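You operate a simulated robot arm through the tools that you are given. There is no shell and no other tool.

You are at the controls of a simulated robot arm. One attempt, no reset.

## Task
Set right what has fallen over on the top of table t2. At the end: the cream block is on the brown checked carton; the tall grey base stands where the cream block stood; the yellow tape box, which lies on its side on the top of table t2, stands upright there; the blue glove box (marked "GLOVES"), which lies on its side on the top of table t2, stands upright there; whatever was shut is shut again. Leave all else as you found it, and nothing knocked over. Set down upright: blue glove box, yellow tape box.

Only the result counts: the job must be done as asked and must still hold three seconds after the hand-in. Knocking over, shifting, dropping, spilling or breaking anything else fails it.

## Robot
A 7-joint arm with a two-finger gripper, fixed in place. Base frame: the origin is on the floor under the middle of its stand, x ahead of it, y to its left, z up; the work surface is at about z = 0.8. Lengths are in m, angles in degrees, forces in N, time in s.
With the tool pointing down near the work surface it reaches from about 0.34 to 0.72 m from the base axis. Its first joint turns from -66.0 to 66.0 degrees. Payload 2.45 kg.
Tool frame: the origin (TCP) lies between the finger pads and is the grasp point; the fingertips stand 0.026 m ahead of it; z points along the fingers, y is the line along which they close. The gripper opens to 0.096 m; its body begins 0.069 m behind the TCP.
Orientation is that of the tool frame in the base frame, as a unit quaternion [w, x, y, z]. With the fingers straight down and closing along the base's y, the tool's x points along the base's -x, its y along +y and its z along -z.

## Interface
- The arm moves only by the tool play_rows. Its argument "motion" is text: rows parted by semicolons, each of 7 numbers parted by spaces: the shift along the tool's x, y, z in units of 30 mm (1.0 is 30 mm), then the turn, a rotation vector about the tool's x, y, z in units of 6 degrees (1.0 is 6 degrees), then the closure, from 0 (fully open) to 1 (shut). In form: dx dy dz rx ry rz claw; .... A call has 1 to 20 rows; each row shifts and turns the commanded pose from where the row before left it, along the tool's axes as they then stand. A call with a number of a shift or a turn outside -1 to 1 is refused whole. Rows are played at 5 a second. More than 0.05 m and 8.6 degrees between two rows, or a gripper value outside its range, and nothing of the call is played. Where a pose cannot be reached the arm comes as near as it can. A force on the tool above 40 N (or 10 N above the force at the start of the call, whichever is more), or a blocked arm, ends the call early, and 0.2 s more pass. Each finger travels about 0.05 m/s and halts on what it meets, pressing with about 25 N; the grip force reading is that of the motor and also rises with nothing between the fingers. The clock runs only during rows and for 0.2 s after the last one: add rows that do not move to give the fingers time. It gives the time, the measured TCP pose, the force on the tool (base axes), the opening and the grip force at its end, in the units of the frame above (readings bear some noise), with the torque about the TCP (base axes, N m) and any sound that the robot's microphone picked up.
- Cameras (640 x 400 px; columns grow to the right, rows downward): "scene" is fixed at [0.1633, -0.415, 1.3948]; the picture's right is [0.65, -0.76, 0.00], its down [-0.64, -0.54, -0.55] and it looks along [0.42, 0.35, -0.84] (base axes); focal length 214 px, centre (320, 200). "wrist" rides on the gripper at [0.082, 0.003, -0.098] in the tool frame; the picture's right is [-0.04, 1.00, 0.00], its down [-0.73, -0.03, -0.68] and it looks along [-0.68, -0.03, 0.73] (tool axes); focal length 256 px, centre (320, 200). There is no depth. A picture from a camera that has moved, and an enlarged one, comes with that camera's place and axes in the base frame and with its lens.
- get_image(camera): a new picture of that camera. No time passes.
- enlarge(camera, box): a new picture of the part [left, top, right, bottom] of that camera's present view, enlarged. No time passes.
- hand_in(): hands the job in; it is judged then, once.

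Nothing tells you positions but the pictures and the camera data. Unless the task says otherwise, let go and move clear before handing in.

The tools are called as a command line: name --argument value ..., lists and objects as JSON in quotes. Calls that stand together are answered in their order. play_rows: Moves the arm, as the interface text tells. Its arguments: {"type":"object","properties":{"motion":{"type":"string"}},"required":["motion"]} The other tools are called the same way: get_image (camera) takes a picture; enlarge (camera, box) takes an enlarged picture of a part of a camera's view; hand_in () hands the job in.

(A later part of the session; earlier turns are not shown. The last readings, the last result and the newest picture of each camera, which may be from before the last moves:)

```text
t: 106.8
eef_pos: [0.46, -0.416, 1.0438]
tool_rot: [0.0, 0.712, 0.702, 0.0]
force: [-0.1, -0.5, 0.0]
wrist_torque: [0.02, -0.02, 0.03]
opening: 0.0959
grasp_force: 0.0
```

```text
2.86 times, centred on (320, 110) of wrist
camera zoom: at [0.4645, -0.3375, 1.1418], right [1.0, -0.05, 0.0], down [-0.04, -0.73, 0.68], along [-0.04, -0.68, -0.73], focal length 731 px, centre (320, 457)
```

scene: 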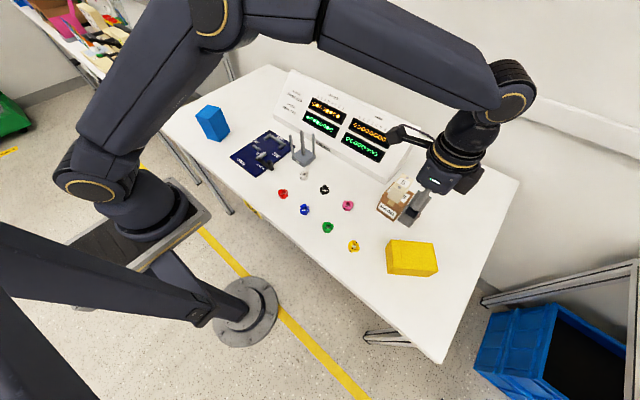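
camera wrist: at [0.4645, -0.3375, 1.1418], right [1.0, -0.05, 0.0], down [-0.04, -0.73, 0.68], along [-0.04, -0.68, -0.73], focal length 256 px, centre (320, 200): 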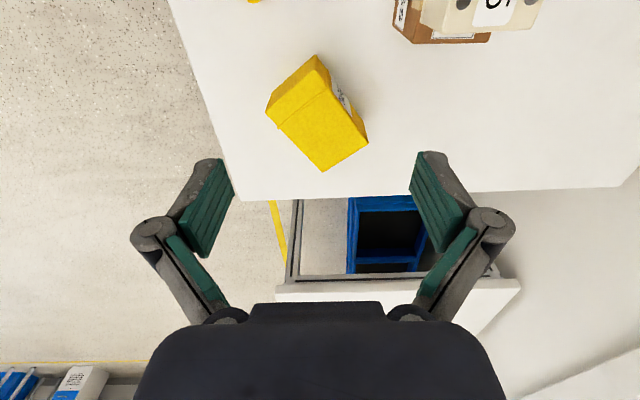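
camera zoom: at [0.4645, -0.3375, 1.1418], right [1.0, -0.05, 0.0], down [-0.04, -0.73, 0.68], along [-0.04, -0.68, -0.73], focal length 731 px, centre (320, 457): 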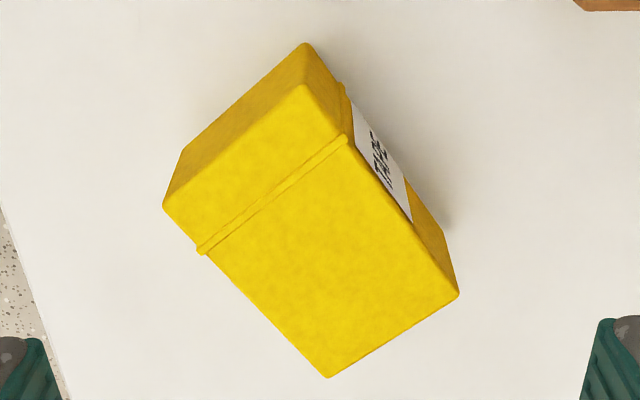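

The "TAPE" label also sits just below the lid, so lid up is upright. Before gripping, I dry-run the final pose at height: tool yaw 25 degrees, leaning 45 degrees.

play_rows --motion "0 0 0 0 0 0.97 0; 0 0 0 0 0 0.97 0; 0 0 0 0 0 0.97 0; 0 0 0 0 0 0.97 0; 0 0 0 0 0 0.97 0; 0 0 0 0 0 0.97 0; 0 0 0 0 0 0.97 0; 0 0 0 0 0 0.97 0; 0 0 0 0 0 0.97 0; 0 0 0 0 0 0.97 0; 0 0 0 0 0 0.97 0; 0 0 0 0 0 0 0"

play_rows --motion "0 0 0 0 0.8333 0 0; 0 0 0 0 0.8333 0 0; 0 0 0 0 0.8333 0 0; 0 0 0 0 0.8333 0 0; 0 0 0 0 0.8333 0 0; 0 0 0 0 0.8333 0 0; 0 0 0 0 0.8333 0 0; 0 0 0 0 0.8333 0 0; 0 0 0 0 0.8333 0 0; 0 0 0 0 0 0 0; 0 0 0 0 0 0 0"

get_image --camera "scene"

get_image --camera "wrist"

```text
t: 109.4
eef_pos: [0.4598, -0.4171, 1.0432]
tool_rot: [0.0, 0.976, 0.217, 0.0]
force: [0.4, -0.1, -0.6]
wrist_torque: [0.03, -0.01, 0.04]
opening: 0.0961
grasp_force: 0.0
```

```text
t: 111.8
eef_pos: [0.4598, -0.4181, 1.044]
tool_rot: [-0.083, 0.901, 0.202, 0.374]
force: [-0.7, 0.4, 0.0]
wrist_torque: [0.01, 0.0, 0.02]
opening: 0.096
grasp_force: 0.1
```

```text
taken
```

scene: 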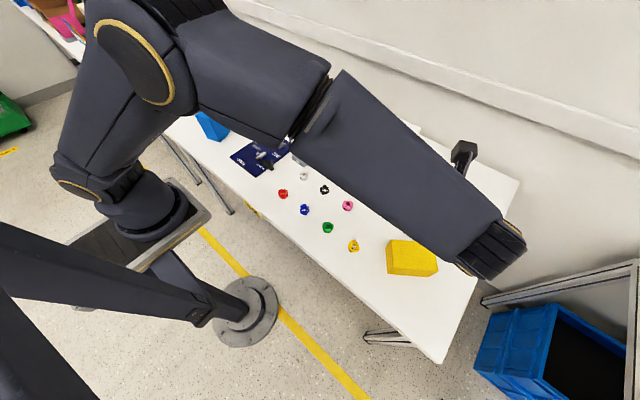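

```text
taken
camera wrist: at [0.4513, -0.4276, 1.1708], right [0.4, -0.92, -0.03], down [-0.92, -0.4, -0.04], along [0.02, 0.04, -1.0], focal length 256 px, centre (320, 200)
```

wrist: 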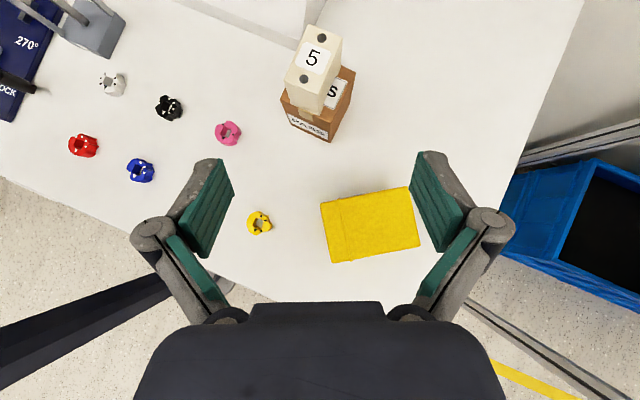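

The final pose is reachable at height. I test it lower as well, at about z = 0.93, still above everything here.

play_rows --motion "-0.672 0 0.672 0 0 0 0; -0.672 0 0.672 0 0 0 0; -0.672 0 0.672 0 0 0 0; -0.672 0 0.672 0 0 0 0; 0 0 0 0 0 0 0"

get_image --camera "scene"

get_image --camera "wrist"

```text
t: 113.0
eef_pos: [0.4602, -0.4192, 0.9297]
tool_rot: [-0.084, 0.901, 0.202, 0.374]
force: [0.2, -1.0, -0.3]
wrist_torque: [0.01, -0.01, -0.01]
opening: 0.096
grasp_force: 0.1
```

```text
taken
```

scene: 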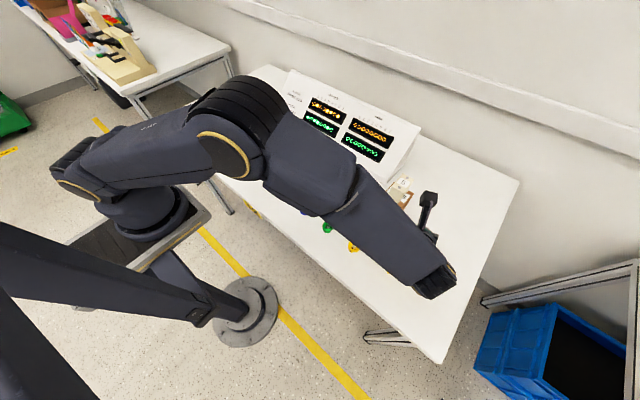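

```text
taken
camera wrist: at [0.4514, -0.4283, 1.0564], right [0.4, -0.92, -0.03], down [-0.92, -0.4, -0.04], along [0.02, 0.04, -1.0], focal length 256 px, centre (320, 200)
```

wrist: 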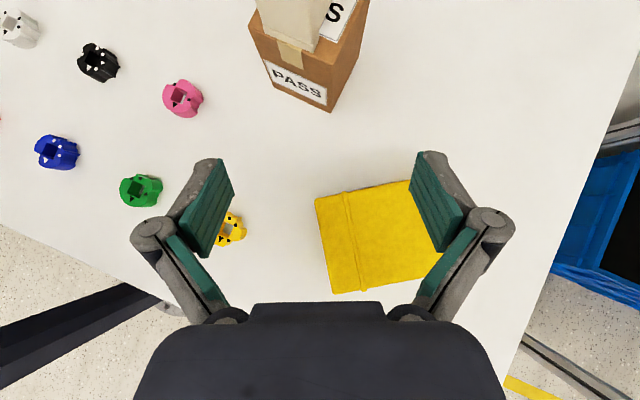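

The final pose works low too. I go back up, return to vertical, and turn to the yellow box's yaw (125 degrees).

play_rows --motion "0.672 0 -0.672 0 0 0 0; 0.672 0 -0.672 0 0 0 0; 0.672 0 -0.672 0 0 0 0; 0.672 0 -0.672 0 0 0 0; 0 0 0 0 -0.8333 0 0; 0 0 0 0 -0.8333 0 0; 0 0 0 0 -0.8333 0 0; 0 0 0 0 -0.8333 0 0; 0 0 0 0 -0.8333 0 0; 0 0 0 0 -0.8333 0 0; 0 0 0 0 -0.8333 0 0; 0 0 0 0 -0.8333 0 0; 0 0 0 0 -0.8333 0 0; 0 0 0 0 0 0 0"

play_rows --motion "0 0 0 0 0 -0.98 0; 0 0 0 0 0 -0.98 0; 0 0 0 0 0 -0.98 0; 0 0 0 0 0 -0.98 0; 0 0 0 0 0 -0.98 0; 0 0 0 0 0 -0.98 0; 0 0 0 0 0 -0.98 0; 0 0 0 0 0 -0.98 0; 0 0 0 0 0 -0.98 0; 0 0 0 0 0 -0.98 0; 0 0 0 0 0 -0.98 0; 0 0 0 0 0 -0.98 0; 0 0 0 0 0 -0.98 0; 0 0 0 0 0 -0.98 0; 0 0 0 0 0 -0.98 0; 0 0 0 0 0 -0.98 0; 0 0 0 0 0 -0.98 0; 0 0 0 0 0 0 0"

get_image --camera "wrist"

get_image --camera "scene"

```text
t: 116.0
eef_pos: [0.4594, -0.4186, 1.0447]
tool_rot: [0.0, 0.976, 0.219, 0.0]
force: [0.2, 0.2, -0.3]
wrist_torque: [0.0, -0.01, 0.04]
opening: 0.096
grasp_force: 0.1
```

```text
t: 119.8
eef_pos: [0.4593, -0.4187, 1.045]
tool_rot: [-0.001, 0.461, 0.888, 0.001]
force: [-0.2, -0.7, -0.8]
wrist_torque: [-0.01, 0.02, 0.03]
opening: 0.096
grasp_force: 0.2
```

```text
taken
camera wrist: at [0.4162, -0.3513, 1.142], right [0.84, 0.54, 0.0], down [0.4, -0.62, 0.68], along [0.37, -0.57, -0.73], focal length 256 px, centre (320, 200)
```

wrist: 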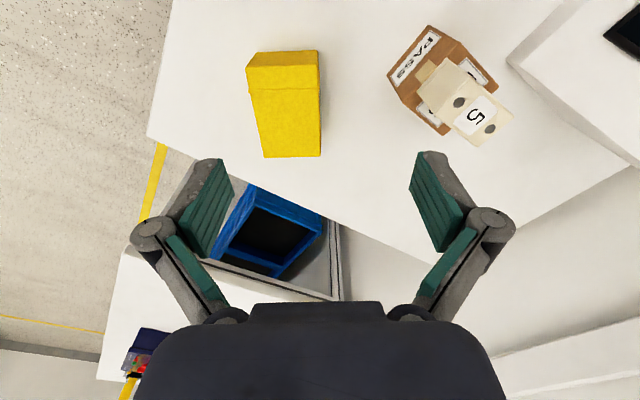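

```text
taken
```

scene: 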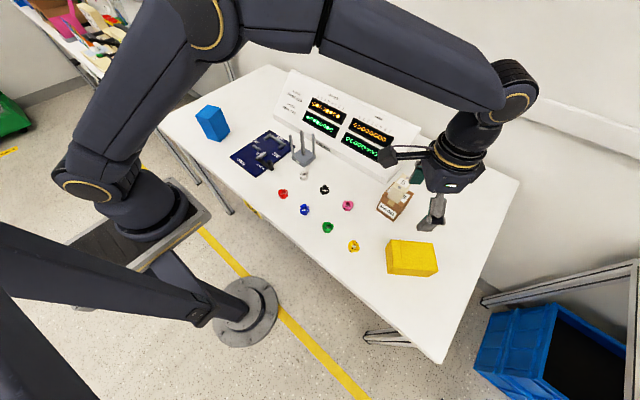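

Aligned in yaw with the yellow box. I move over to its lid side and tilt the tool 45 degrees for the grasp approach.

play_rows --motion "0.5615 -0.687 0 0 0 0 0; 0.5615 -0.687 0 0 0 0 0; 0 0 0 0 -0.8333 0 0; 0 0 0 0 -0.8333 0 0; 0 0 0 0 -0.8333 0 0; 0 0 0 0 -0.8333 0 0; 0 0 0 0 -0.8333 0 0; 0 0 0 0 -0.8333 0 0; 0 0 0 0 -0.8333 0 0; 0 0 0 0 -0.8333 0 0; 0 0 0 0 -0.8333 0 0; 0 0 0 0 0 0 0"

play_rows --motion "0.681 0 0.681 0 0 0 0; 0.681 0 0.681 0 0 0 0; 0.681 0 0.681 0 0 0 0; 0.681 0 0.681 0 0 0 0; 0 0 0 0 0 0 0"

get_image --camera "wrist"

enlarge --camera "scene" --box '[320, 180, 480, 300]'

```text
t: 122.4
eef_pos: [0.4071, -0.4142, 1.0431]
tool_rot: [0.34, 0.426, 0.819, -0.177]
force: [-0.3, 0.3, 0.2]
wrist_torque: [0.0, 0.0, 0.0]
opening: 0.0957
grasp_force: 0.1
```

```text
t: 123.6
eef_pos: [0.4088, -0.4139, 0.9275]
tool_rot: [0.339, 0.426, 0.82, -0.176]
force: [0.7, 0.0, -0.2]
wrist_torque: [0.02, -0.01, 0.0]
opening: 0.096
grasp_force: 0.0
```

```text
taken
camera wrist: at [0.3383, -0.3099, 0.9391], right [0.83, 0.55, 0.03], down [0.0, -0.05, 1.0], along [0.55, -0.83, -0.04], focal length 256 px, centre (320, 200)
```

wrist: 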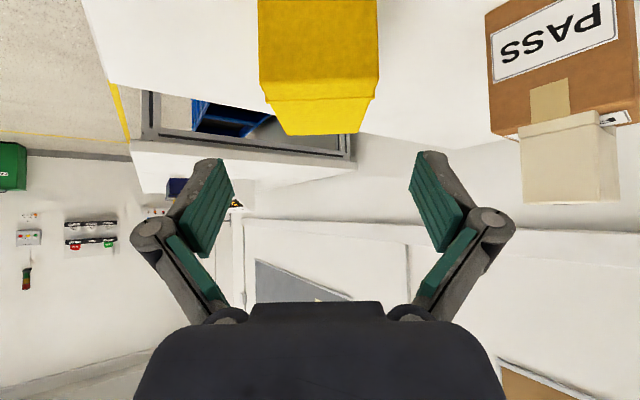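

```text
3.33 times, centred on (400, 240) of scene
camera zoom: at [0.1633, -0.415, 1.3948], right [0.65, -0.76, 0.0], down [-0.64, -0.54, -0.55], along [0.42, 0.35, -0.84], focal length 715 px, centre (53, 67)
```

zoom: 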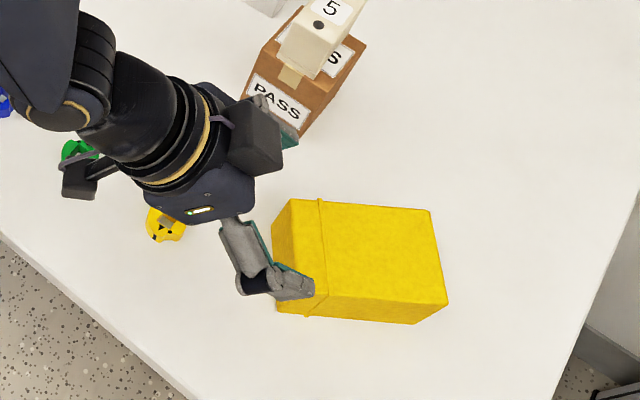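

enlarge --camera "wrist" --box '[230, 0, 410, 150]'

```text
2.67 times, centred on (320, 75) of wrist
camera zoom: at [0.3383, -0.3099, 0.9391], right [0.83, 0.55, 0.03], down [0.0, -0.05, 1.0], along [0.55, -0.83, -0.04], focal length 683 px, centre (320, 533)
```

zoom: 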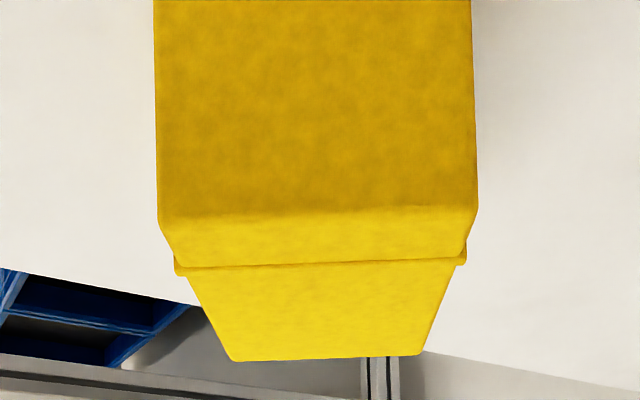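

Well centred. I advance along the tool axis in two stages.

play_rows --motion "0 0 0.75 0 0 0 0; 0 0 0.75 0 0 0 0; 0 0 0.75 0 0 0 0; 0 0 0.5 0 0 0 0; 0 0 0 0 0 0 0"

get_image --camera "wrist"

enlarge --camera "scene" --box '[330, 190, 470, 300]'

```text
t: 124.8
eef_pos: [0.4422, -0.4617, 0.8701]
tool_rot: [0.339, 0.426, 0.82, -0.176]
force: [-0.6, -0.2, -0.7]
wrist_torque: [0.01, 0.01, -0.02]
opening: 0.0956
grasp_force: 0.0
```

```text
taken
camera wrist: at [0.3715, -0.3579, 0.8818], right [0.83, 0.55, 0.03], down [0.0, -0.05, 1.0], along [0.55, -0.83, -0.04], focal length 256 px, centre (320, 200)
```

wrist: 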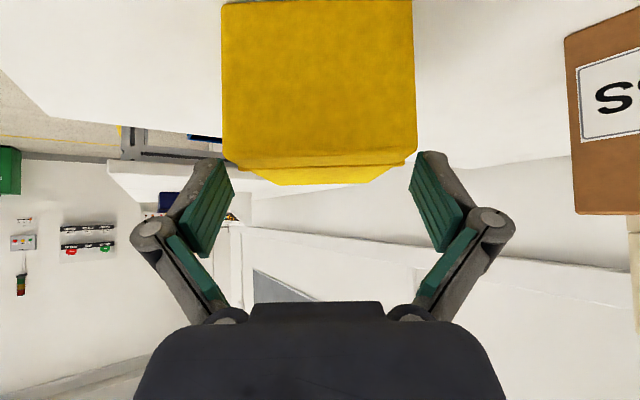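

```text
3.64 times, centred on (400, 245) of scene
camera zoom: at [0.1633, -0.415, 1.3948], right [0.65, -0.76, 0.0], down [-0.64, -0.54, -0.55], along [0.42, 0.35, -0.84], focal length 780 px, centre (29, 36)
```

zoom: 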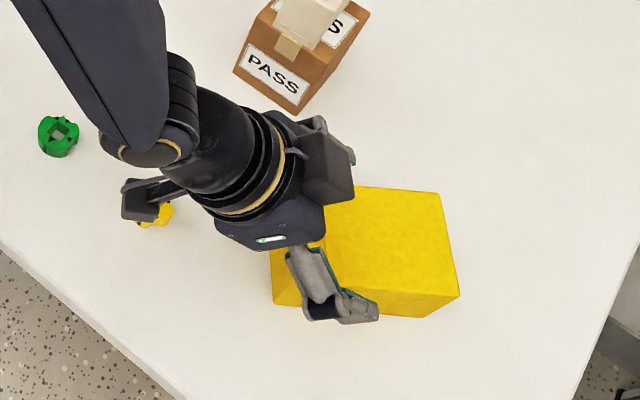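

The camera housing would pass low over the yellow ring, so I reduce the tilt to 40 degrees for more clearance, then advance to the grasp.

play_rows --motion "0 0 0 0 0.8333 0 0; -0.05 0 0.4 0 0 0 0; -0.05 0 0.4 0 0 0 0; -0.06 0 0.383 0 0 0 0; 0 0 0 0 0 0 0"

get_image --camera "wrist"

enlarge --camera "scene" --box '[330, 190, 470, 300]'

```text
t: 126.0
eef_pos: [0.4561, -0.4853, 0.8463]
tool_rot: [0.303, 0.433, 0.834, -0.158]
force: [0.1, -0.1, 0.7]
wrist_torque: [0.04, 0.0, 0.0]
opening: 0.0961
grasp_force: 0.0
```

```text
taken
camera wrist: at [0.3869, -0.381, 0.8686], right [0.83, 0.55, 0.03], down [0.05, -0.12, 0.99], along [0.55, -0.83, -0.13], focal length 256 px, centre (320, 200)
```

wrist: 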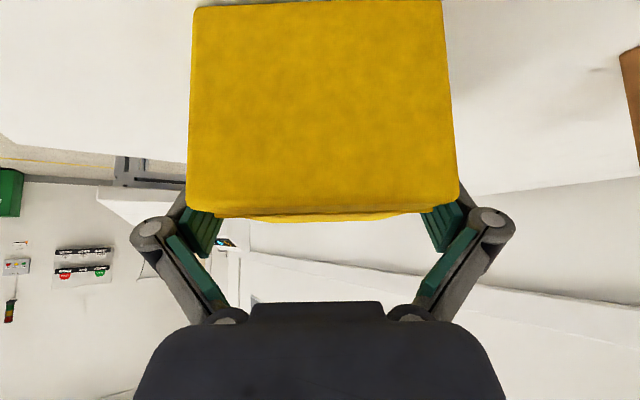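

```text
3.64 times, centred on (400, 245) of scene
camera zoom: at [0.1633, -0.415, 1.3948], right [0.65, -0.76, 0.0], down [-0.64, -0.54, -0.55], along [0.42, 0.35, -0.84], focal length 780 px, centre (29, 36)
```

zoom: 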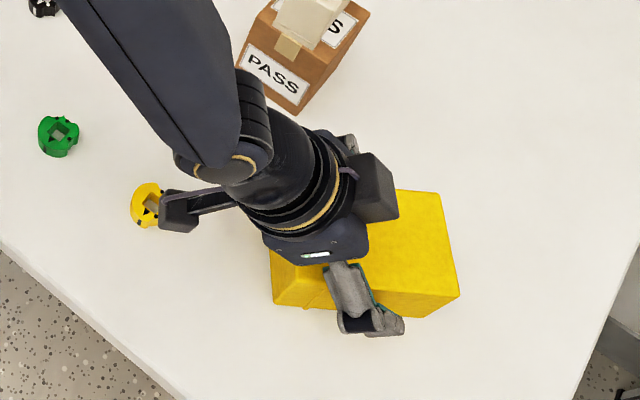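

In position with no contact. I close the fingers.

play_rows --motion "0 0 0 0 0 0 0.1; 0 0 0 0 0 0 0.2; 0 0 0 0 0 0 0.3; 0 0 0 0 0 0 0.5; 0 0 0 0 0 0 1; 0 0 0 0 0 0 1; 0 0 0 0 0 0 1"

get_image --camera "wrist"

enlarge --camera "scene" --box '[330, 190, 470, 300]'

```text
t: 127.6
eef_pos: [0.4559, -0.484, 0.8463]
tool_rot: [0.304, 0.433, 0.834, -0.157]
force: [0.5, 1.8, 2.8]
wrist_torque: [0.17, -0.12, 0.01]
opening: 0.0749
grasp_force: 25.2
```

```text
taken
camera wrist: at [0.3869, -0.3808, 0.8688], right [0.83, 0.55, 0.03], down [0.05, -0.12, 0.99], along [0.55, -0.83, -0.13], focal length 256 px, centre (320, 200)
```

wrist: 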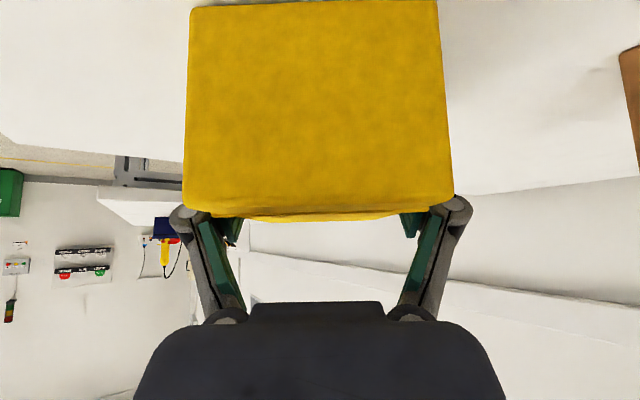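

```text
3.64 times, centred on (400, 245) of scene
camera zoom: at [0.1633, -0.4149, 1.3948], right [0.65, -0.76, 0.0], down [-0.64, -0.54, -0.55], along [0.42, 0.35, -0.84], focal length 780 px, centre (29, 36)
```

zoom: 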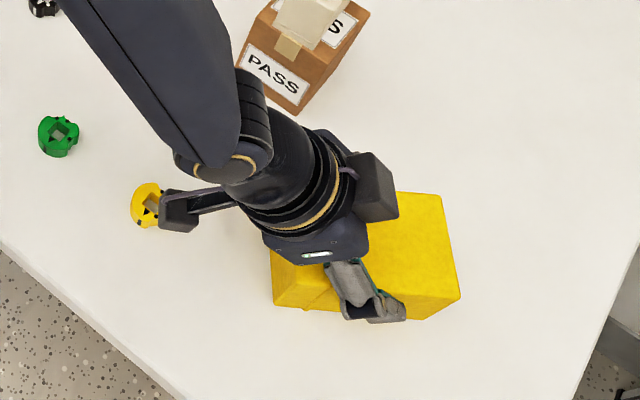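

Gripped at 74.9 mm. I lift straight up and check.

play_rows --motion "-0.2 0 -0.24 0 0 0 1; -0.5 0 -0.6 0 0 0 1; -0.67 0 -0.8 0 0 0 1; -0.67 0 -0.8 0 0 0 1; -0.67 0 -0.8 0 0 0 1; 0 0 0 0 0 0 1"

get_image --camera "wrist"

enlarge --camera "scene" --box '[330, 160, 490, 300]'

```text
t: 129.0
eef_pos: [0.4551, -0.4809, 0.9716]
tool_rot: [0.303, 0.433, 0.834, -0.157]
force: [0.6, 0.0, -1.9]
wrist_torque: [0.0, -0.01, 0.0]
opening: 0.0743
grasp_force: 25.0
```

```text
taken
camera wrist: at [0.3862, -0.3777, 0.9949], right [0.83, 0.55, 0.03], down [0.05, -0.12, 0.99], along [0.55, -0.83, -0.13], focal length 256 px, centre (320, 200)
```

wrist: 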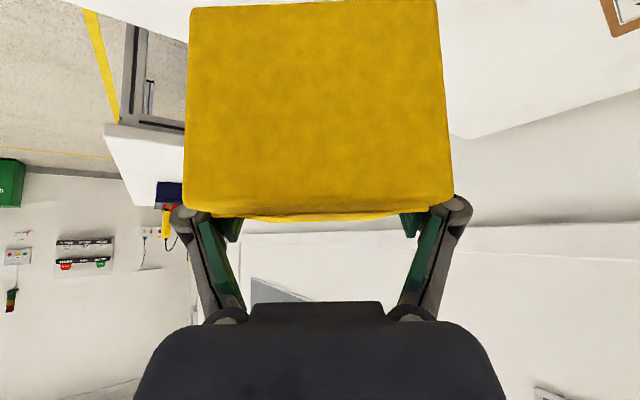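

```text
2.86 times, centred on (410, 230) of scene
camera zoom: at [0.1633, -0.415, 1.3948], right [0.65, -0.76, 0.0], down [-0.64, -0.54, -0.55], along [0.42, 0.35, -0.84], focal length 613 px, centre (63, 114)
```

zoom: 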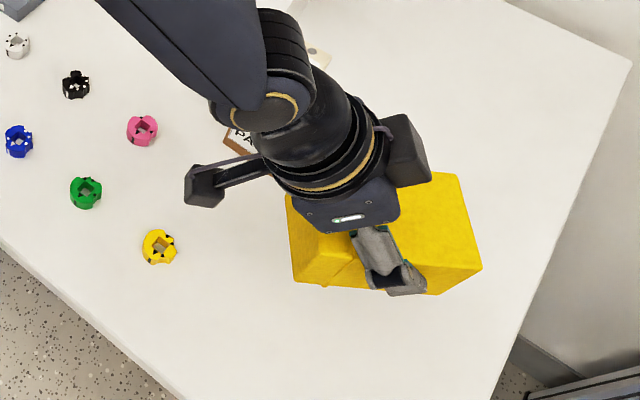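

Lifted cleanly. I bring the tool to vertical first (box then at 50 degrees).

play_rows --motion "0 0 0 0 0.9524 0 1; 0 0 0 0 0.9524 0 1; 0 0 0 0 0.9524 0 1; 0 0 0 0 0.9524 0 1; 0 0 0 0 0.9524 0 1; 0 0 0 0 0.9524 0 1; 0 0 0 0 0.9524 0 1; 0.187 0.519 0 0 0 0 1; 0.187 0.519 0 0 0 0 1; 0 0 0 0 0 0 1"

get_image --camera "wrist"

get_image --camera "scene"

```text
t: 131.2
eef_pos: [0.4753, -0.4553, 0.9733]
tool_rot: [0.0, 0.461, 0.887, 0.0]
force: [0.1, 0.2, -0.9]
wrist_torque: [-0.02, 0.0, 0.01]
opening: 0.0745
grasp_force: 25.1
```

```text
taken
camera wrist: at [0.4311, -0.3895, 1.0701], right [0.84, 0.54, 0.0], down [0.4, -0.62, 0.68], along [0.37, -0.57, -0.73], focal length 256 px, centre (320, 200)
```

wrist: 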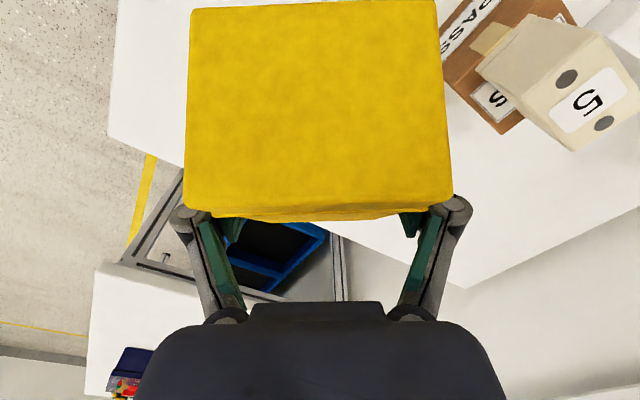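

```text
taken
```

scene: 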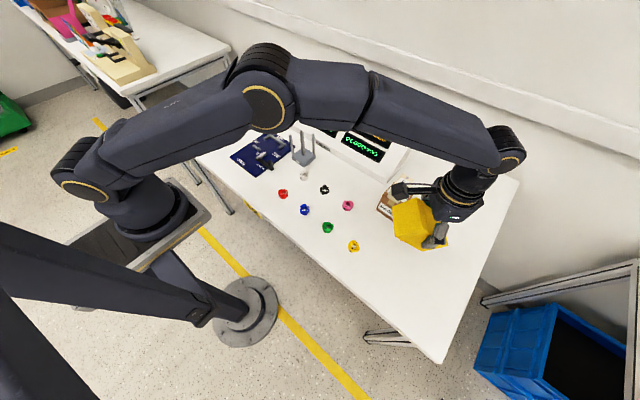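

Now I raise slightly and turn about the vertical 100 degrees clockwise to the dry-run yaw.

play_rows --motion "0 0 -0.8 0 0 0 1; 0 0 0 0 0 0.98 1; 0 0 0 0 0 0.98 1; 0 0 0 0 0 0.98 1; 0 0 0 0 0 0.98 1; 0 0 0 0 0 0.98 1; 0 0 0 0 0 0.98 1; 0 0 0 0 0 0.98 1; 0 0 0 0 0 0.98 1; 0 0 0 0 0 0.98 1; 0 0 0 0 0 0.98 1; 0 0 0 0 0 0.98 1; 0 0 0 0 0 0.98 1; 0 0 0 0 0 0.98 1; 0 0 0 0 0 0.98 1; 0 0 0 0 0 0.98 1; 0 0 0 0 0 0.98 1; 0 0 0 0 0 0.98 1; 0 0 0 0 0 0 1"

get_image --camera "wrist"

get_image --camera "scene"

```text
t: 135.2
eef_pos: [0.4746, -0.455, 0.9953]
tool_rot: [0.0, 0.976, 0.218, 0.0]
force: [0.4, 1.0, -1.7]
wrist_torque: [0.0, 0.02, 0.0]
opening: 0.0746
grasp_force: 25.4
```

```text
taken
camera wrist: at [0.5509, -0.4261, 1.0941], right [0.39, -0.92, 0.0], down [-0.68, -0.28, 0.68], along [-0.63, -0.26, -0.73], focal length 256 px, centre (320, 200)
```

wrist: 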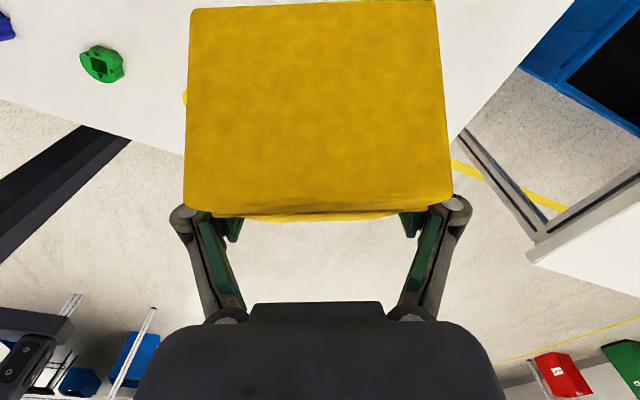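

```text
taken
```

scene: 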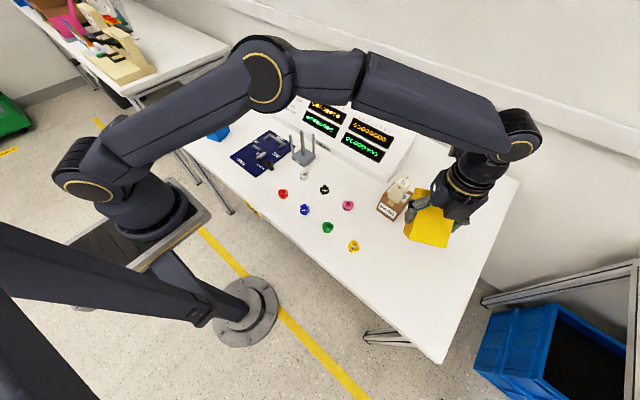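

Now the remaining 50 degrees of tilt to bring the box upright.

play_rows --motion "0 0 0 0 0.926 0 1; 0 0 0 0 0.926 0 1; 0 0 0 0 0.926 0 1; 0 0 0 0 0.926 0 1; 0 0 0 0 0.926 0 1; 0 0 0 0 0.926 0 1; 0 0 0 0 0.926 0 1; 0 0 0 0 0.926 0 1; 0 0 0 0 0.926 0 1; 0 0 0 0 0 0 1"

get_image --camera "wrist"

get_image --camera "scene"

```text
t: 137.4
eef_pos: [0.4756, -0.4579, 0.9962]
tool_rot: [-0.092, 0.884, 0.198, 0.413]
force: [0.0, -0.6, -2.1]
wrist_torque: [0.01, 0.02, -0.02]
opening: 0.0748
grasp_force: 24.9
```

```text
taken
camera wrist: at [0.4559, -0.4709, 1.1224], right [0.4, -0.92, -0.03], down [-0.91, -0.4, -0.13], along [0.11, 0.08, -0.99], focal length 256 px, centre (320, 200)
```

wrist: 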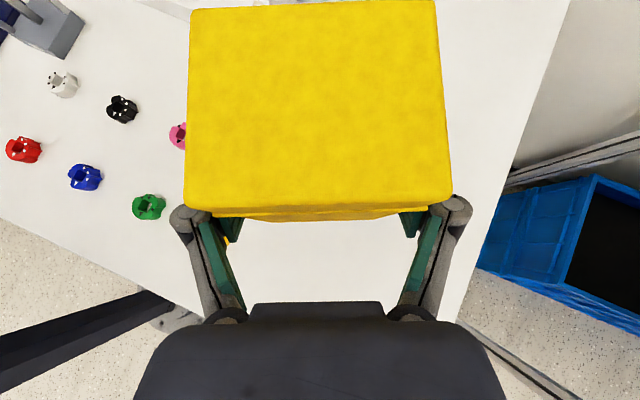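

```text
taken
```

scene: 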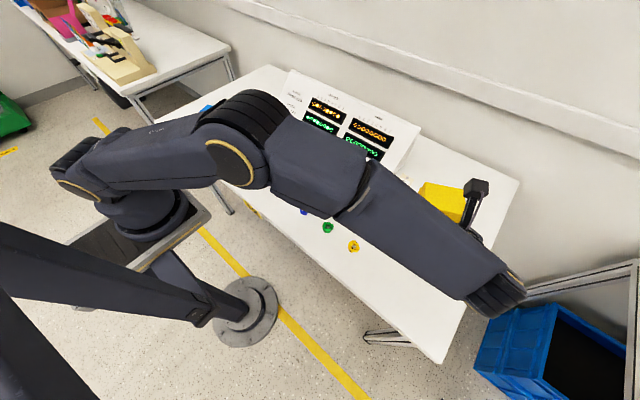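

The box is upright, lid up. I lower it straight down.

play_rows --motion "-0.613 0 0.514 0 0 0 1; -0.613 0 0.514 0 0 0 1; -0.613 0 0.514 0 0 0 1; -0.613 0 0.514 0 0 0 1; -0.613 0 0.514 0 0 0 1; 0 0 0 0 0 0 1"

get_image --camera "wrist"

get_image --camera "scene"

```text
t: 138.8
eef_pos: [0.4743, -0.4564, 0.876]
tool_rot: [-0.092, 0.885, 0.197, 0.412]
force: [-0.7, 0.0, -1.1]
wrist_torque: [-0.01, 0.03, -0.02]
opening: 0.0746
grasp_force: 25.2
```

```text
taken
camera wrist: at [0.4558, -0.4704, 1.003], right [0.4, -0.92, -0.03], down [-0.91, -0.4, -0.13], along [0.1, 0.08, -0.99], focal length 256 px, centre (320, 200)
```

wrist: 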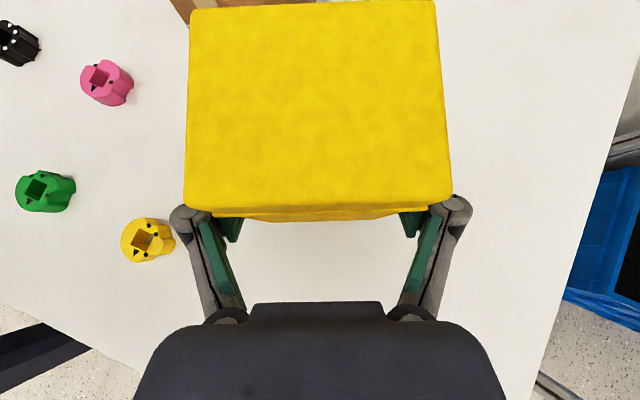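

```text
taken
```

scene: 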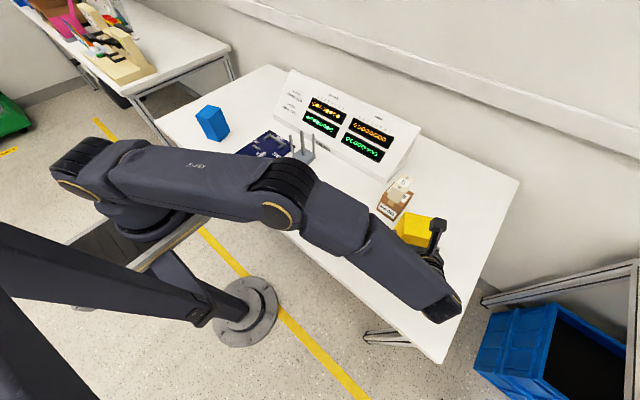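

Clear of carton and rings. I continue down in small steps.

play_rows --motion "-0.0766 0 0.0643 0 0 0 1; -0.0766 0 0.0643 0 0 0 1; -0.0766 0 0.0643 0 0 0 1; -0.0766 0 0.0643 0 0 0 1; 0 0 0 0 0 0 1"

```text
t: 140.0
eef_pos: [0.4749, -0.4562, 0.8646]
tool_rot: [-0.092, 0.884, 0.198, 0.413]
force: [-0.4, -0.3, -1.1]
wrist_torque: [0.01, 0.02, 0.01]
opening: 0.0745
grasp_force: 24.5
```

play_rows --motion "-0.0536 0 0.045 0 0 0 1; -0.0536 0 0.045 0 0 0 1; 0 0 0 0 0 0 1"

```text
t: 140.8
eef_pos: [0.4748, -0.4569, 0.8607]
tool_rot: [-0.092, 0.884, 0.198, 0.413]
force: [-0.5, 0.1, -1.3]
wrist_torque: [0.01, -0.02, 0.01]
opening: 0.0746
grasp_force: 24.9
```

play_rows --motion "-0.04 0 0.0335 0 0 0 1; -0.04 0 0.0335 0 0 0 1; 0 0 0 0 0 0 1"

```text
t: 141.6
eef_pos: [0.4751, -0.457, 0.859]
tool_rot: [-0.092, 0.885, 0.197, 0.413]
force: [-0.6, 0.1, -1.6]
wrist_torque: [-0.01, 0.04, 0.0]
opening: 0.0746
grasp_force: 24.7
```

play_rows --motion "-0.04 0 0.0335 0 0 0 1; -0.04 0 0.0335 0 0 0 1; 0 0 0 0 0 0 1"

enlarge --camera "scene" --box '[370, 170, 470, 270]'

```text
t: 142.4
eef_pos: [0.4751, -0.4569, 0.8552]
tool_rot: [-0.092, 0.885, 0.198, 0.412]
force: [-1.2, -0.5, -1.7]
wrist_torque: [0.0, -0.01, 0.01]
opening: 0.0744
grasp_force: 24.9
```

```text
4.00 times, centred on (420, 220) of scene
camera zoom: at [0.1633, -0.415, 1.3948], right [0.65, -0.76, 0.0], down [-0.64, -0.54, -0.55], along [0.42, 0.35, -0.84], focal length 858 px, centre (-80, 120)
```

zoom: 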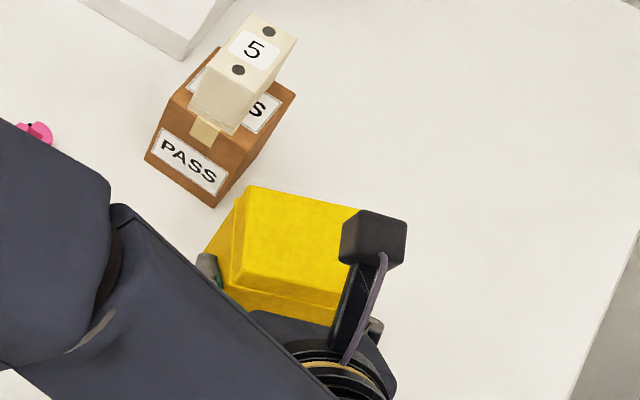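

play_rows --motion "-0.03 0 0.025 0 0 0 1; -0.03 0 0.025 0 0 0 1; 0 0 0 0 0 0 1"

```text
t: 143.2
eef_pos: [0.4744, -0.4573, 0.8519]
tool_rot: [-0.093, 0.884, 0.198, 0.413]
force: [0.0, -0.1, -1.4]
wrist_torque: [-0.03, 0.01, -0.01]
opening: 0.0744
grasp_force: 25.6
```

play_rows --motion "-0.03 0 0.025 0 0 0 1; 0 0 0 0 0 0 1; -0.03 0 0.025 0 0 0 1; 0 0 0 0 0 0 1"

```text
t: 144.2
eef_pos: [0.4753, -0.4567, 0.8512]
tool_rot: [-0.091, 0.884, 0.198, 0.414]
force: [-0.9, 0.1, 17.5]
wrist_torque: [-0.04, 0.04, 0.12]
opening: 0.0747
grasp_force: 25.2
```

Contact at 17 N with almost no torque, so it's flat. I ease up slightly and open the fingers.

play_rows --motion "0.03 0 -0.025 0 0 0 1; 0 0 0 0 0 0 0.2; 0 0 0 0 0 0 0.12; 0 0 0 0 0 0 0.05; 0 0 0 0 0 0 0; 0 0 0 0 0 0 0; 0 0 0 0 0 0 0"

get_image --camera "wrist"

enlarge --camera "scene" --box '[370, 170, 470, 270]'

```text
t: 145.8
eef_pos: [0.4736, -0.4569, 0.851]
tool_rot: [-0.092, 0.884, 0.198, 0.413]
force: [0.7, 0.0, 0.8]
wrist_torque: [0.0, 0.0, -0.01]
opening: 0.0958
grasp_force: 0.0
```

```text
taken
camera wrist: at [0.4551, -0.4713, 0.9764], right [0.4, -0.92, -0.03], down [-0.91, -0.4, -0.13], along [0.1, 0.08, -0.99], focal length 256 px, centre (320, 200)
```

wrist: 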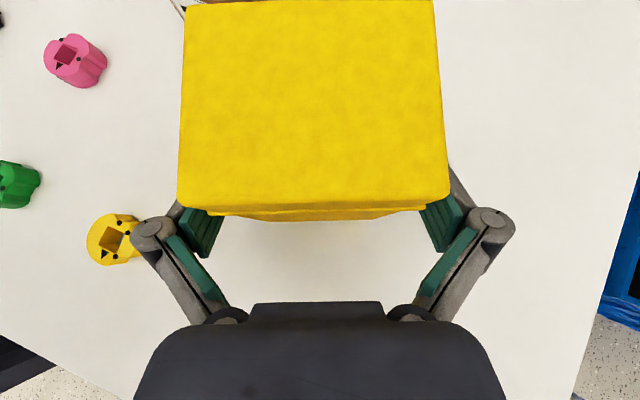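

```text
4.00 times, centred on (420, 220) of scene
camera zoom: at [0.1633, -0.415, 1.3948], right [0.65, -0.76, 0.0], down [-0.64, -0.54, -0.55], along [0.42, 0.35, -0.84], focal length 858 px, centre (-80, 120)
```

zoom: 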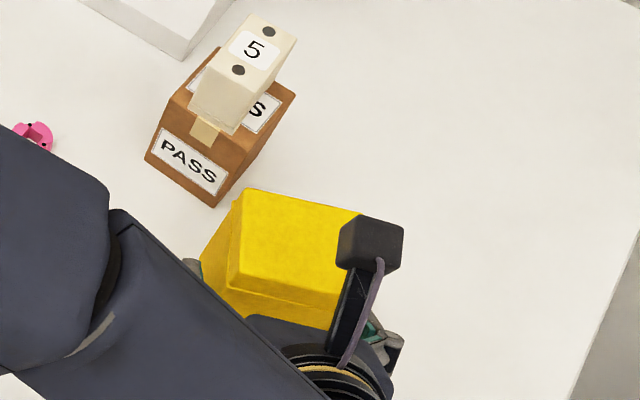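

The yellow box stands on its own. I retreat along the tool axis.

play_rows --motion "0 -0.03 -0.4 0 0 0 0; 0 0 -0.6 0 0 0 0; 0 0 -0.8 0 0 0 0; 0 0 -1 0 0 0 0; 0 0 -1 0 0 0 0; 0 0 0 0 0 0 0"

get_image --camera "wrist"

get_image --camera "scene"

```text
t: 147.2
eef_pos: [0.3952, -0.492, 0.9247]
tool_rot: [-0.092, 0.884, 0.198, 0.413]
force: [-0.9, -0.9, 0.1]
wrist_torque: [0.02, 0.0, 0.0]
opening: 0.096
grasp_force: 0.0
```

```text
taken
camera wrist: at [0.377, -0.5067, 1.0497], right [0.4, -0.92, -0.03], down [-0.91, -0.4, -0.13], along [0.1, 0.08, -0.99], focal length 256 px, centre (320, 200)
```

wrist: 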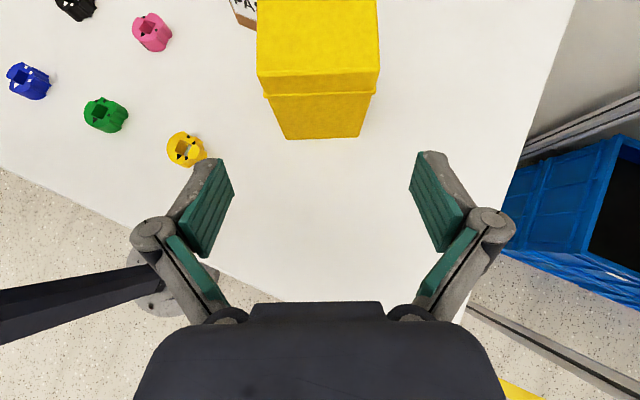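

```text
taken
```

scene: 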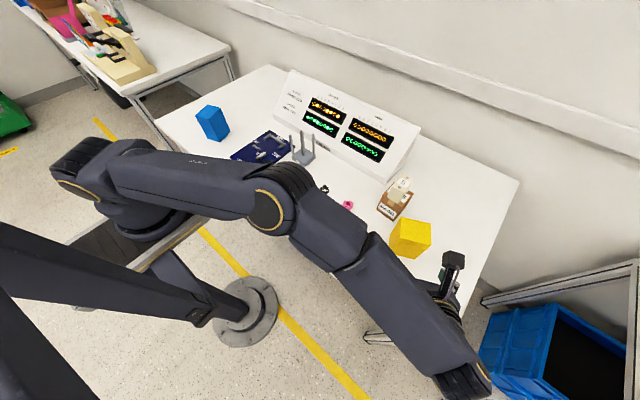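

The yellow box is upright and I'm clear of it. I raise the arm and return the tool to vertical.

play_rows --motion "0.613 0 -0.514 0 0 0 0; 0.613 0 -0.514 0 0 0 0; 0.613 0 -0.514 0 0 0 0; 0.613 0 -0.514 0 0 0 0; 0.613 0 -0.514 0 0 0 0; 0 0 0 0 -0.926 0 0; 0 0 0 0 -0.926 0 0; 0 0 0 0 -0.926 0 0; 0 0 0 0 -0.926 0 0; 0 0 0 0 -0.926 0 0; 0 0 0 0 -0.926 0 0; 0 0 0 0 -0.926 0 0; 0 0 0 0 -0.926 0 0; 0 0 0 0 -0.926 0 0; 0 0 0 0 0 0 0"

get_image --camera "scene"

get_image --camera "wrist"

```text
t: 150.4
eef_pos: [0.3958, -0.4926, 1.045]
tool_rot: [0.001, 0.976, 0.218, -0.001]
force: [-0.1, -0.1, 0.4]
wrist_torque: [0.02, -0.01, -0.01]
opening: 0.0962
grasp_force: 0.1
```

```text
taken
```

scene: 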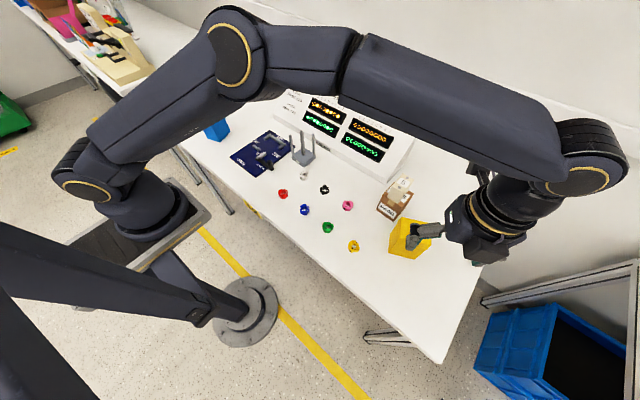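

```text
taken
camera wrist: at [0.4714, -0.4622, 1.1416], right [0.39, -0.92, 0.0], down [-0.68, -0.28, 0.68], along [-0.63, -0.27, -0.73], focal length 256 px, centre (320, 200)
```

wrist: 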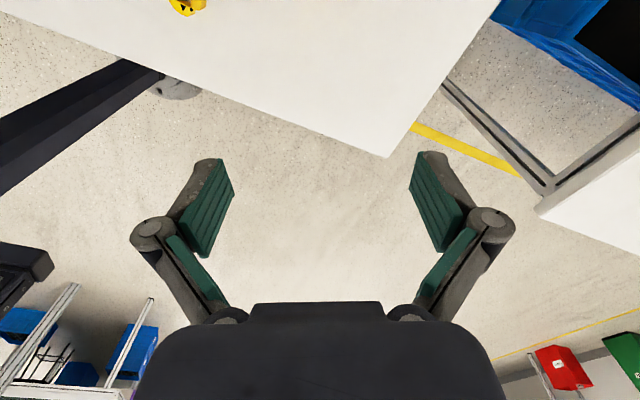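

I return the tool to its starting orientation and move back toward the start pose so the whole table can be checked.

play_rows --motion "0 0 -1 0 0 0 0; 0 0 -1 0 0 0 0; 0 0 0 0 0 -0.994 0; 0 0 0 0 0 -0.994 0; 0 0 0 0 0 -0.994 0; 0 0 0 0 0 -0.994 0; 0 0 0 0 0 -0.994 0; 0 0 0 0 0 -0.994 0; 0 0 0 0 0 -0.994 0; 0 0 0 0 0 -0.994 0; 0 0 0 0 0 -0.994 0; 0 0 0 0 0 -0.994 0; 0 0 0 0 0 -0.994 0; 0 0 0 0 0 -0.994 0; 0 0 0 0 0 -0.994 0; 0 0 0 0 0 0 0"

play_rows --motion "0 0 0 0 0 -0.994 0; 0 0 0 0 0 -0.994 0; 0 0 0 0 0 -0.994 0; 0 0 0 0 0 -0.994 0; 0 0 0 0 0 -0.994 0; 0 0 0 0 0 -0.994 0; 0 0 0 0 0 -0.994 0; 0 0 0 0 0 -0.994 0; 0 0 0 0 0 -0.994 0; 0 0 0 0 0 -0.994 0; 0 0 0 0 0 -0.994 0; 0 0 0 0 0 -0.994 0; 0 0 0 0 0 -0.994 0; 0 0 0 0 0 0 0"

get_image --camera "wrist"

get_image --camera "scene"

```text
t: 153.8
eef_pos: [0.3942, -0.4933, 1.1049]
tool_rot: [0.001, 0.625, 0.781, 0.0]
force: [-1.5, 0.7, 0.4]
wrist_torque: [-0.01, 0.0, 0.01]
opening: 0.0961
grasp_force: 0.1
```

```text
t: 156.8
eef_pos: [0.396, -0.4939, 1.1037]
tool_rot: [-0.001, -0.002, 1.0, 0.0]
force: [0.4, 0.0, -0.1]
wrist_torque: [0.01, 0.01, 0.0]
opening: 0.0958
grasp_force: 0.0
```

```text
taken
camera wrist: at [0.3142, -0.4917, 1.2017], right [0.04, 1.0, 0.0], down [0.73, -0.03, 0.68], along [0.68, -0.02, -0.73], focal length 256 px, centre (320, 200)
```

wrist: 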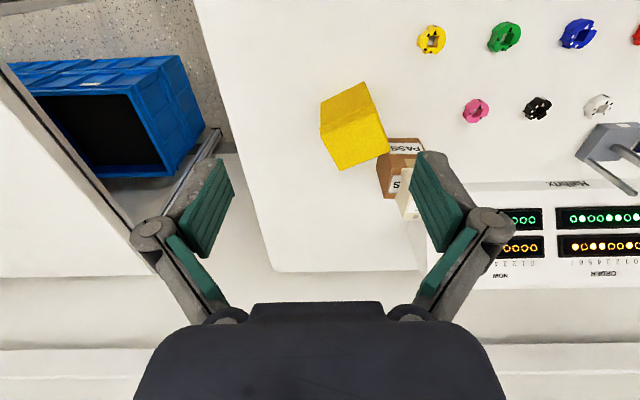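

```text
taken
```

scene: 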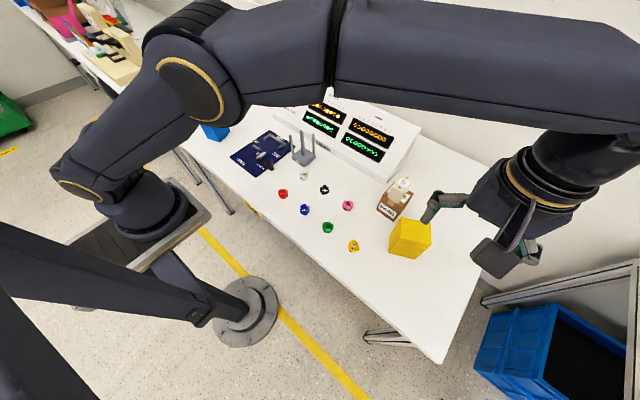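

play_rows --motion "0.097 0.9375 0 0 0 0 0; 0.097 0.9375 0 0 0 0 0; 0.097 0.9375 0 0 0 0 0; 0.097 0.9375 0 0 0 0 0; 0.097 0.9375 0 0 0 0 0; 0.097 0.9375 0 0 0 0 0; 0.097 0.9375 0 0 0 0 0; 0.097 0.9375 0 0 0 0 0; 0.097 0.9375 0 0 0 0 0; 0.097 0.9375 0 0 0 0 0; 0.097 0.9375 0 0 0 0 0; 0.097 0.9375 0 0 0 0 0; 0 0 0 0 0 0 0"

play_rows --motion "0.097 0.9375 0 0 0 0 0; 0.097 0.9375 0 0 0 0 0; 0.097 0.9375 0 0 0 0 0; 0.097 0.9375 0 0 0 0 0; 0.097 0.9375 0 0 0 0 0; 0.097 0.9375 0 0 0 0 0; 0.097 0.9375 0 0 0 0 0; 0.097 0.9375 0 0 0 0 0; 0.097 0.9375 0 0 0 0 0; 0.097 0.9375 0 0 0 0 0; 0.097 0.9375 0 0 0 0 0; 0.097 0.9375 0 0 0 0 0; 0 0 0 0 0 0 0"

get_image --camera "scene"

get_image --camera "wrist"

```text
t: 159.6
eef_pos: [0.358, -0.1551, 1.1036]
tool_rot: [0.0, -0.001, 1.0, 0.001]
force: [0.3, -0.2, 0.0]
wrist_torque: [0.01, 0.0, 0.0]
opening: 0.0961
grasp_force: 0.1
```

```text
t: 162.4
eef_pos: [0.3241, 0.1819, 1.1039]
tool_rot: [-0.001, -0.001, 1.0, -0.001]
force: [0.2, -0.2, 0.7]
wrist_torque: [0.0, -0.02, -0.02]
opening: 0.096
grasp_force: 0.0
```

```text
taken
```

scene: 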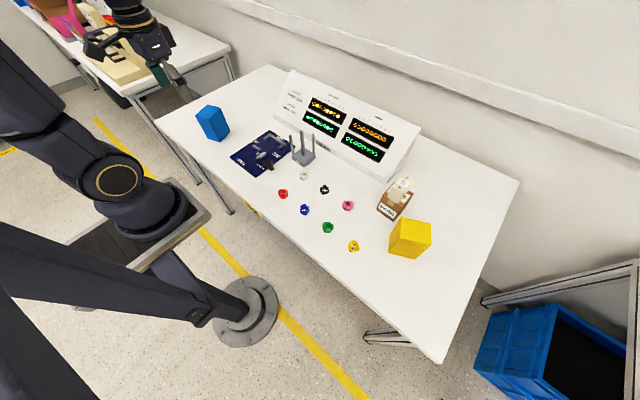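

```text
taken
camera wrist: at [0.2428, 0.1828, 1.203], right [0.04, 1.0, 0.0], down [0.73, -0.03, 0.68], along [0.68, -0.03, -0.73], focal length 256 px, centre (320, 200)
```

wrist: 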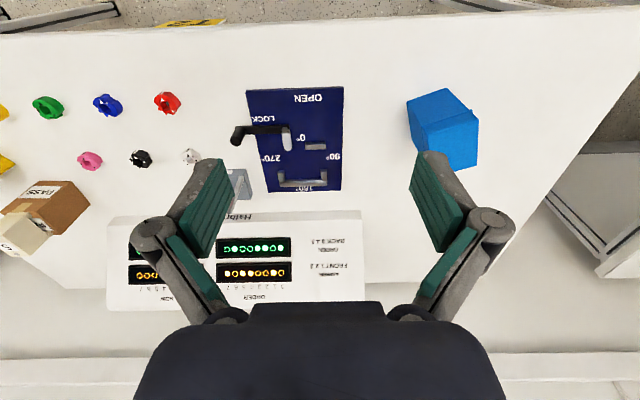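

Back at the start pose with a clear view. I compare the lever, base, carton and boxes in close-up.

enlarge --camera "wrist" --box '[220, 115, 300, 165]'

enlarge --camera "scene" --box '[225, 110, 321, 180]'

enlarge --camera "scene" --box '[340, 165, 450, 270]'

enlarge --camera "scene" --box '[250, 130, 380, 260]'

```text
8.00 times, centred on (260, 140) of wrist
camera zoom: at [0.2428, 0.1828, 1.203], right [0.04, 1.0, 0.0], down [0.73, -0.03, 0.68], along [0.68, -0.03, -0.73], focal length 2048 px, centre (800, 680)
```

zoom: 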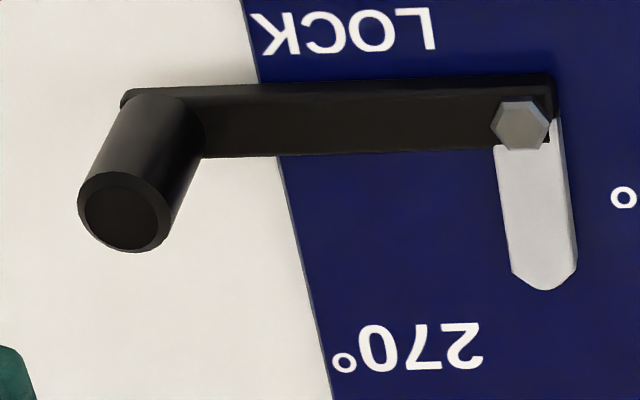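

```text
5.71 times, centred on (273, 145) of scene
camera zoom: at [0.1633, -0.415, 1.3948], right [0.65, -0.76, 0.0], down [-0.64, -0.54, -0.55], along [0.42, 0.35, -0.84], focal length 1226 px, centre (589, 514)
```

zoom: 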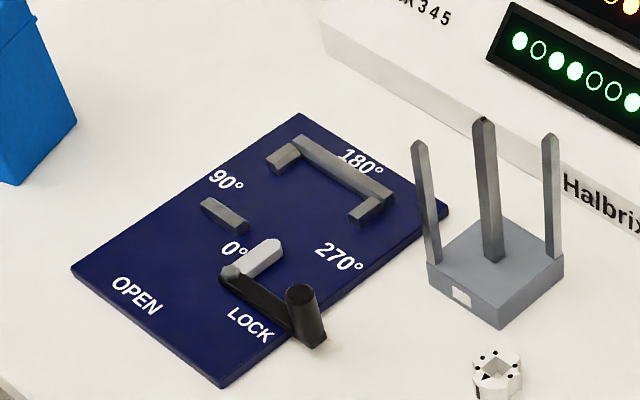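

```text
3.81 times, centred on (395, 218) of scene
camera zoom: at [0.1633, -0.415, 1.3948], right [0.65, -0.76, 0.0], down [-0.64, -0.54, -0.55], along [0.42, 0.35, -0.84], focal length 817 px, centre (34, 133)
```

zoom: 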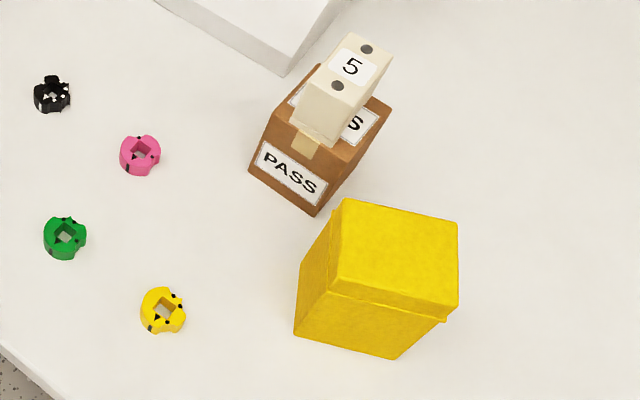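

```text
3.08 times, centred on (315, 195) of scene
camera zoom: at [0.1633, -0.415, 1.3948], right [0.65, -0.76, 0.0], down [-0.64, -0.54, -0.55], along [0.42, 0.35, -0.84], focal length 660 px, centre (335, 215)
```

zoom: 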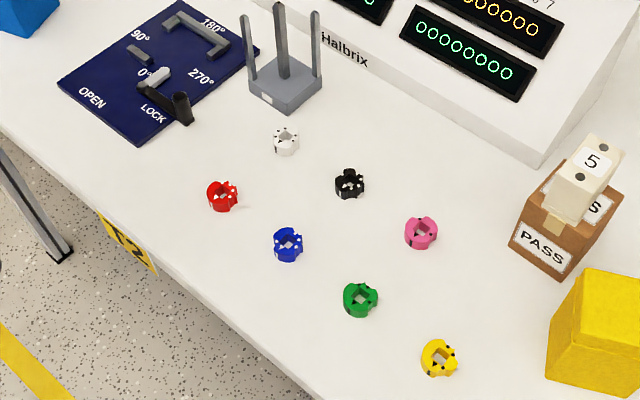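

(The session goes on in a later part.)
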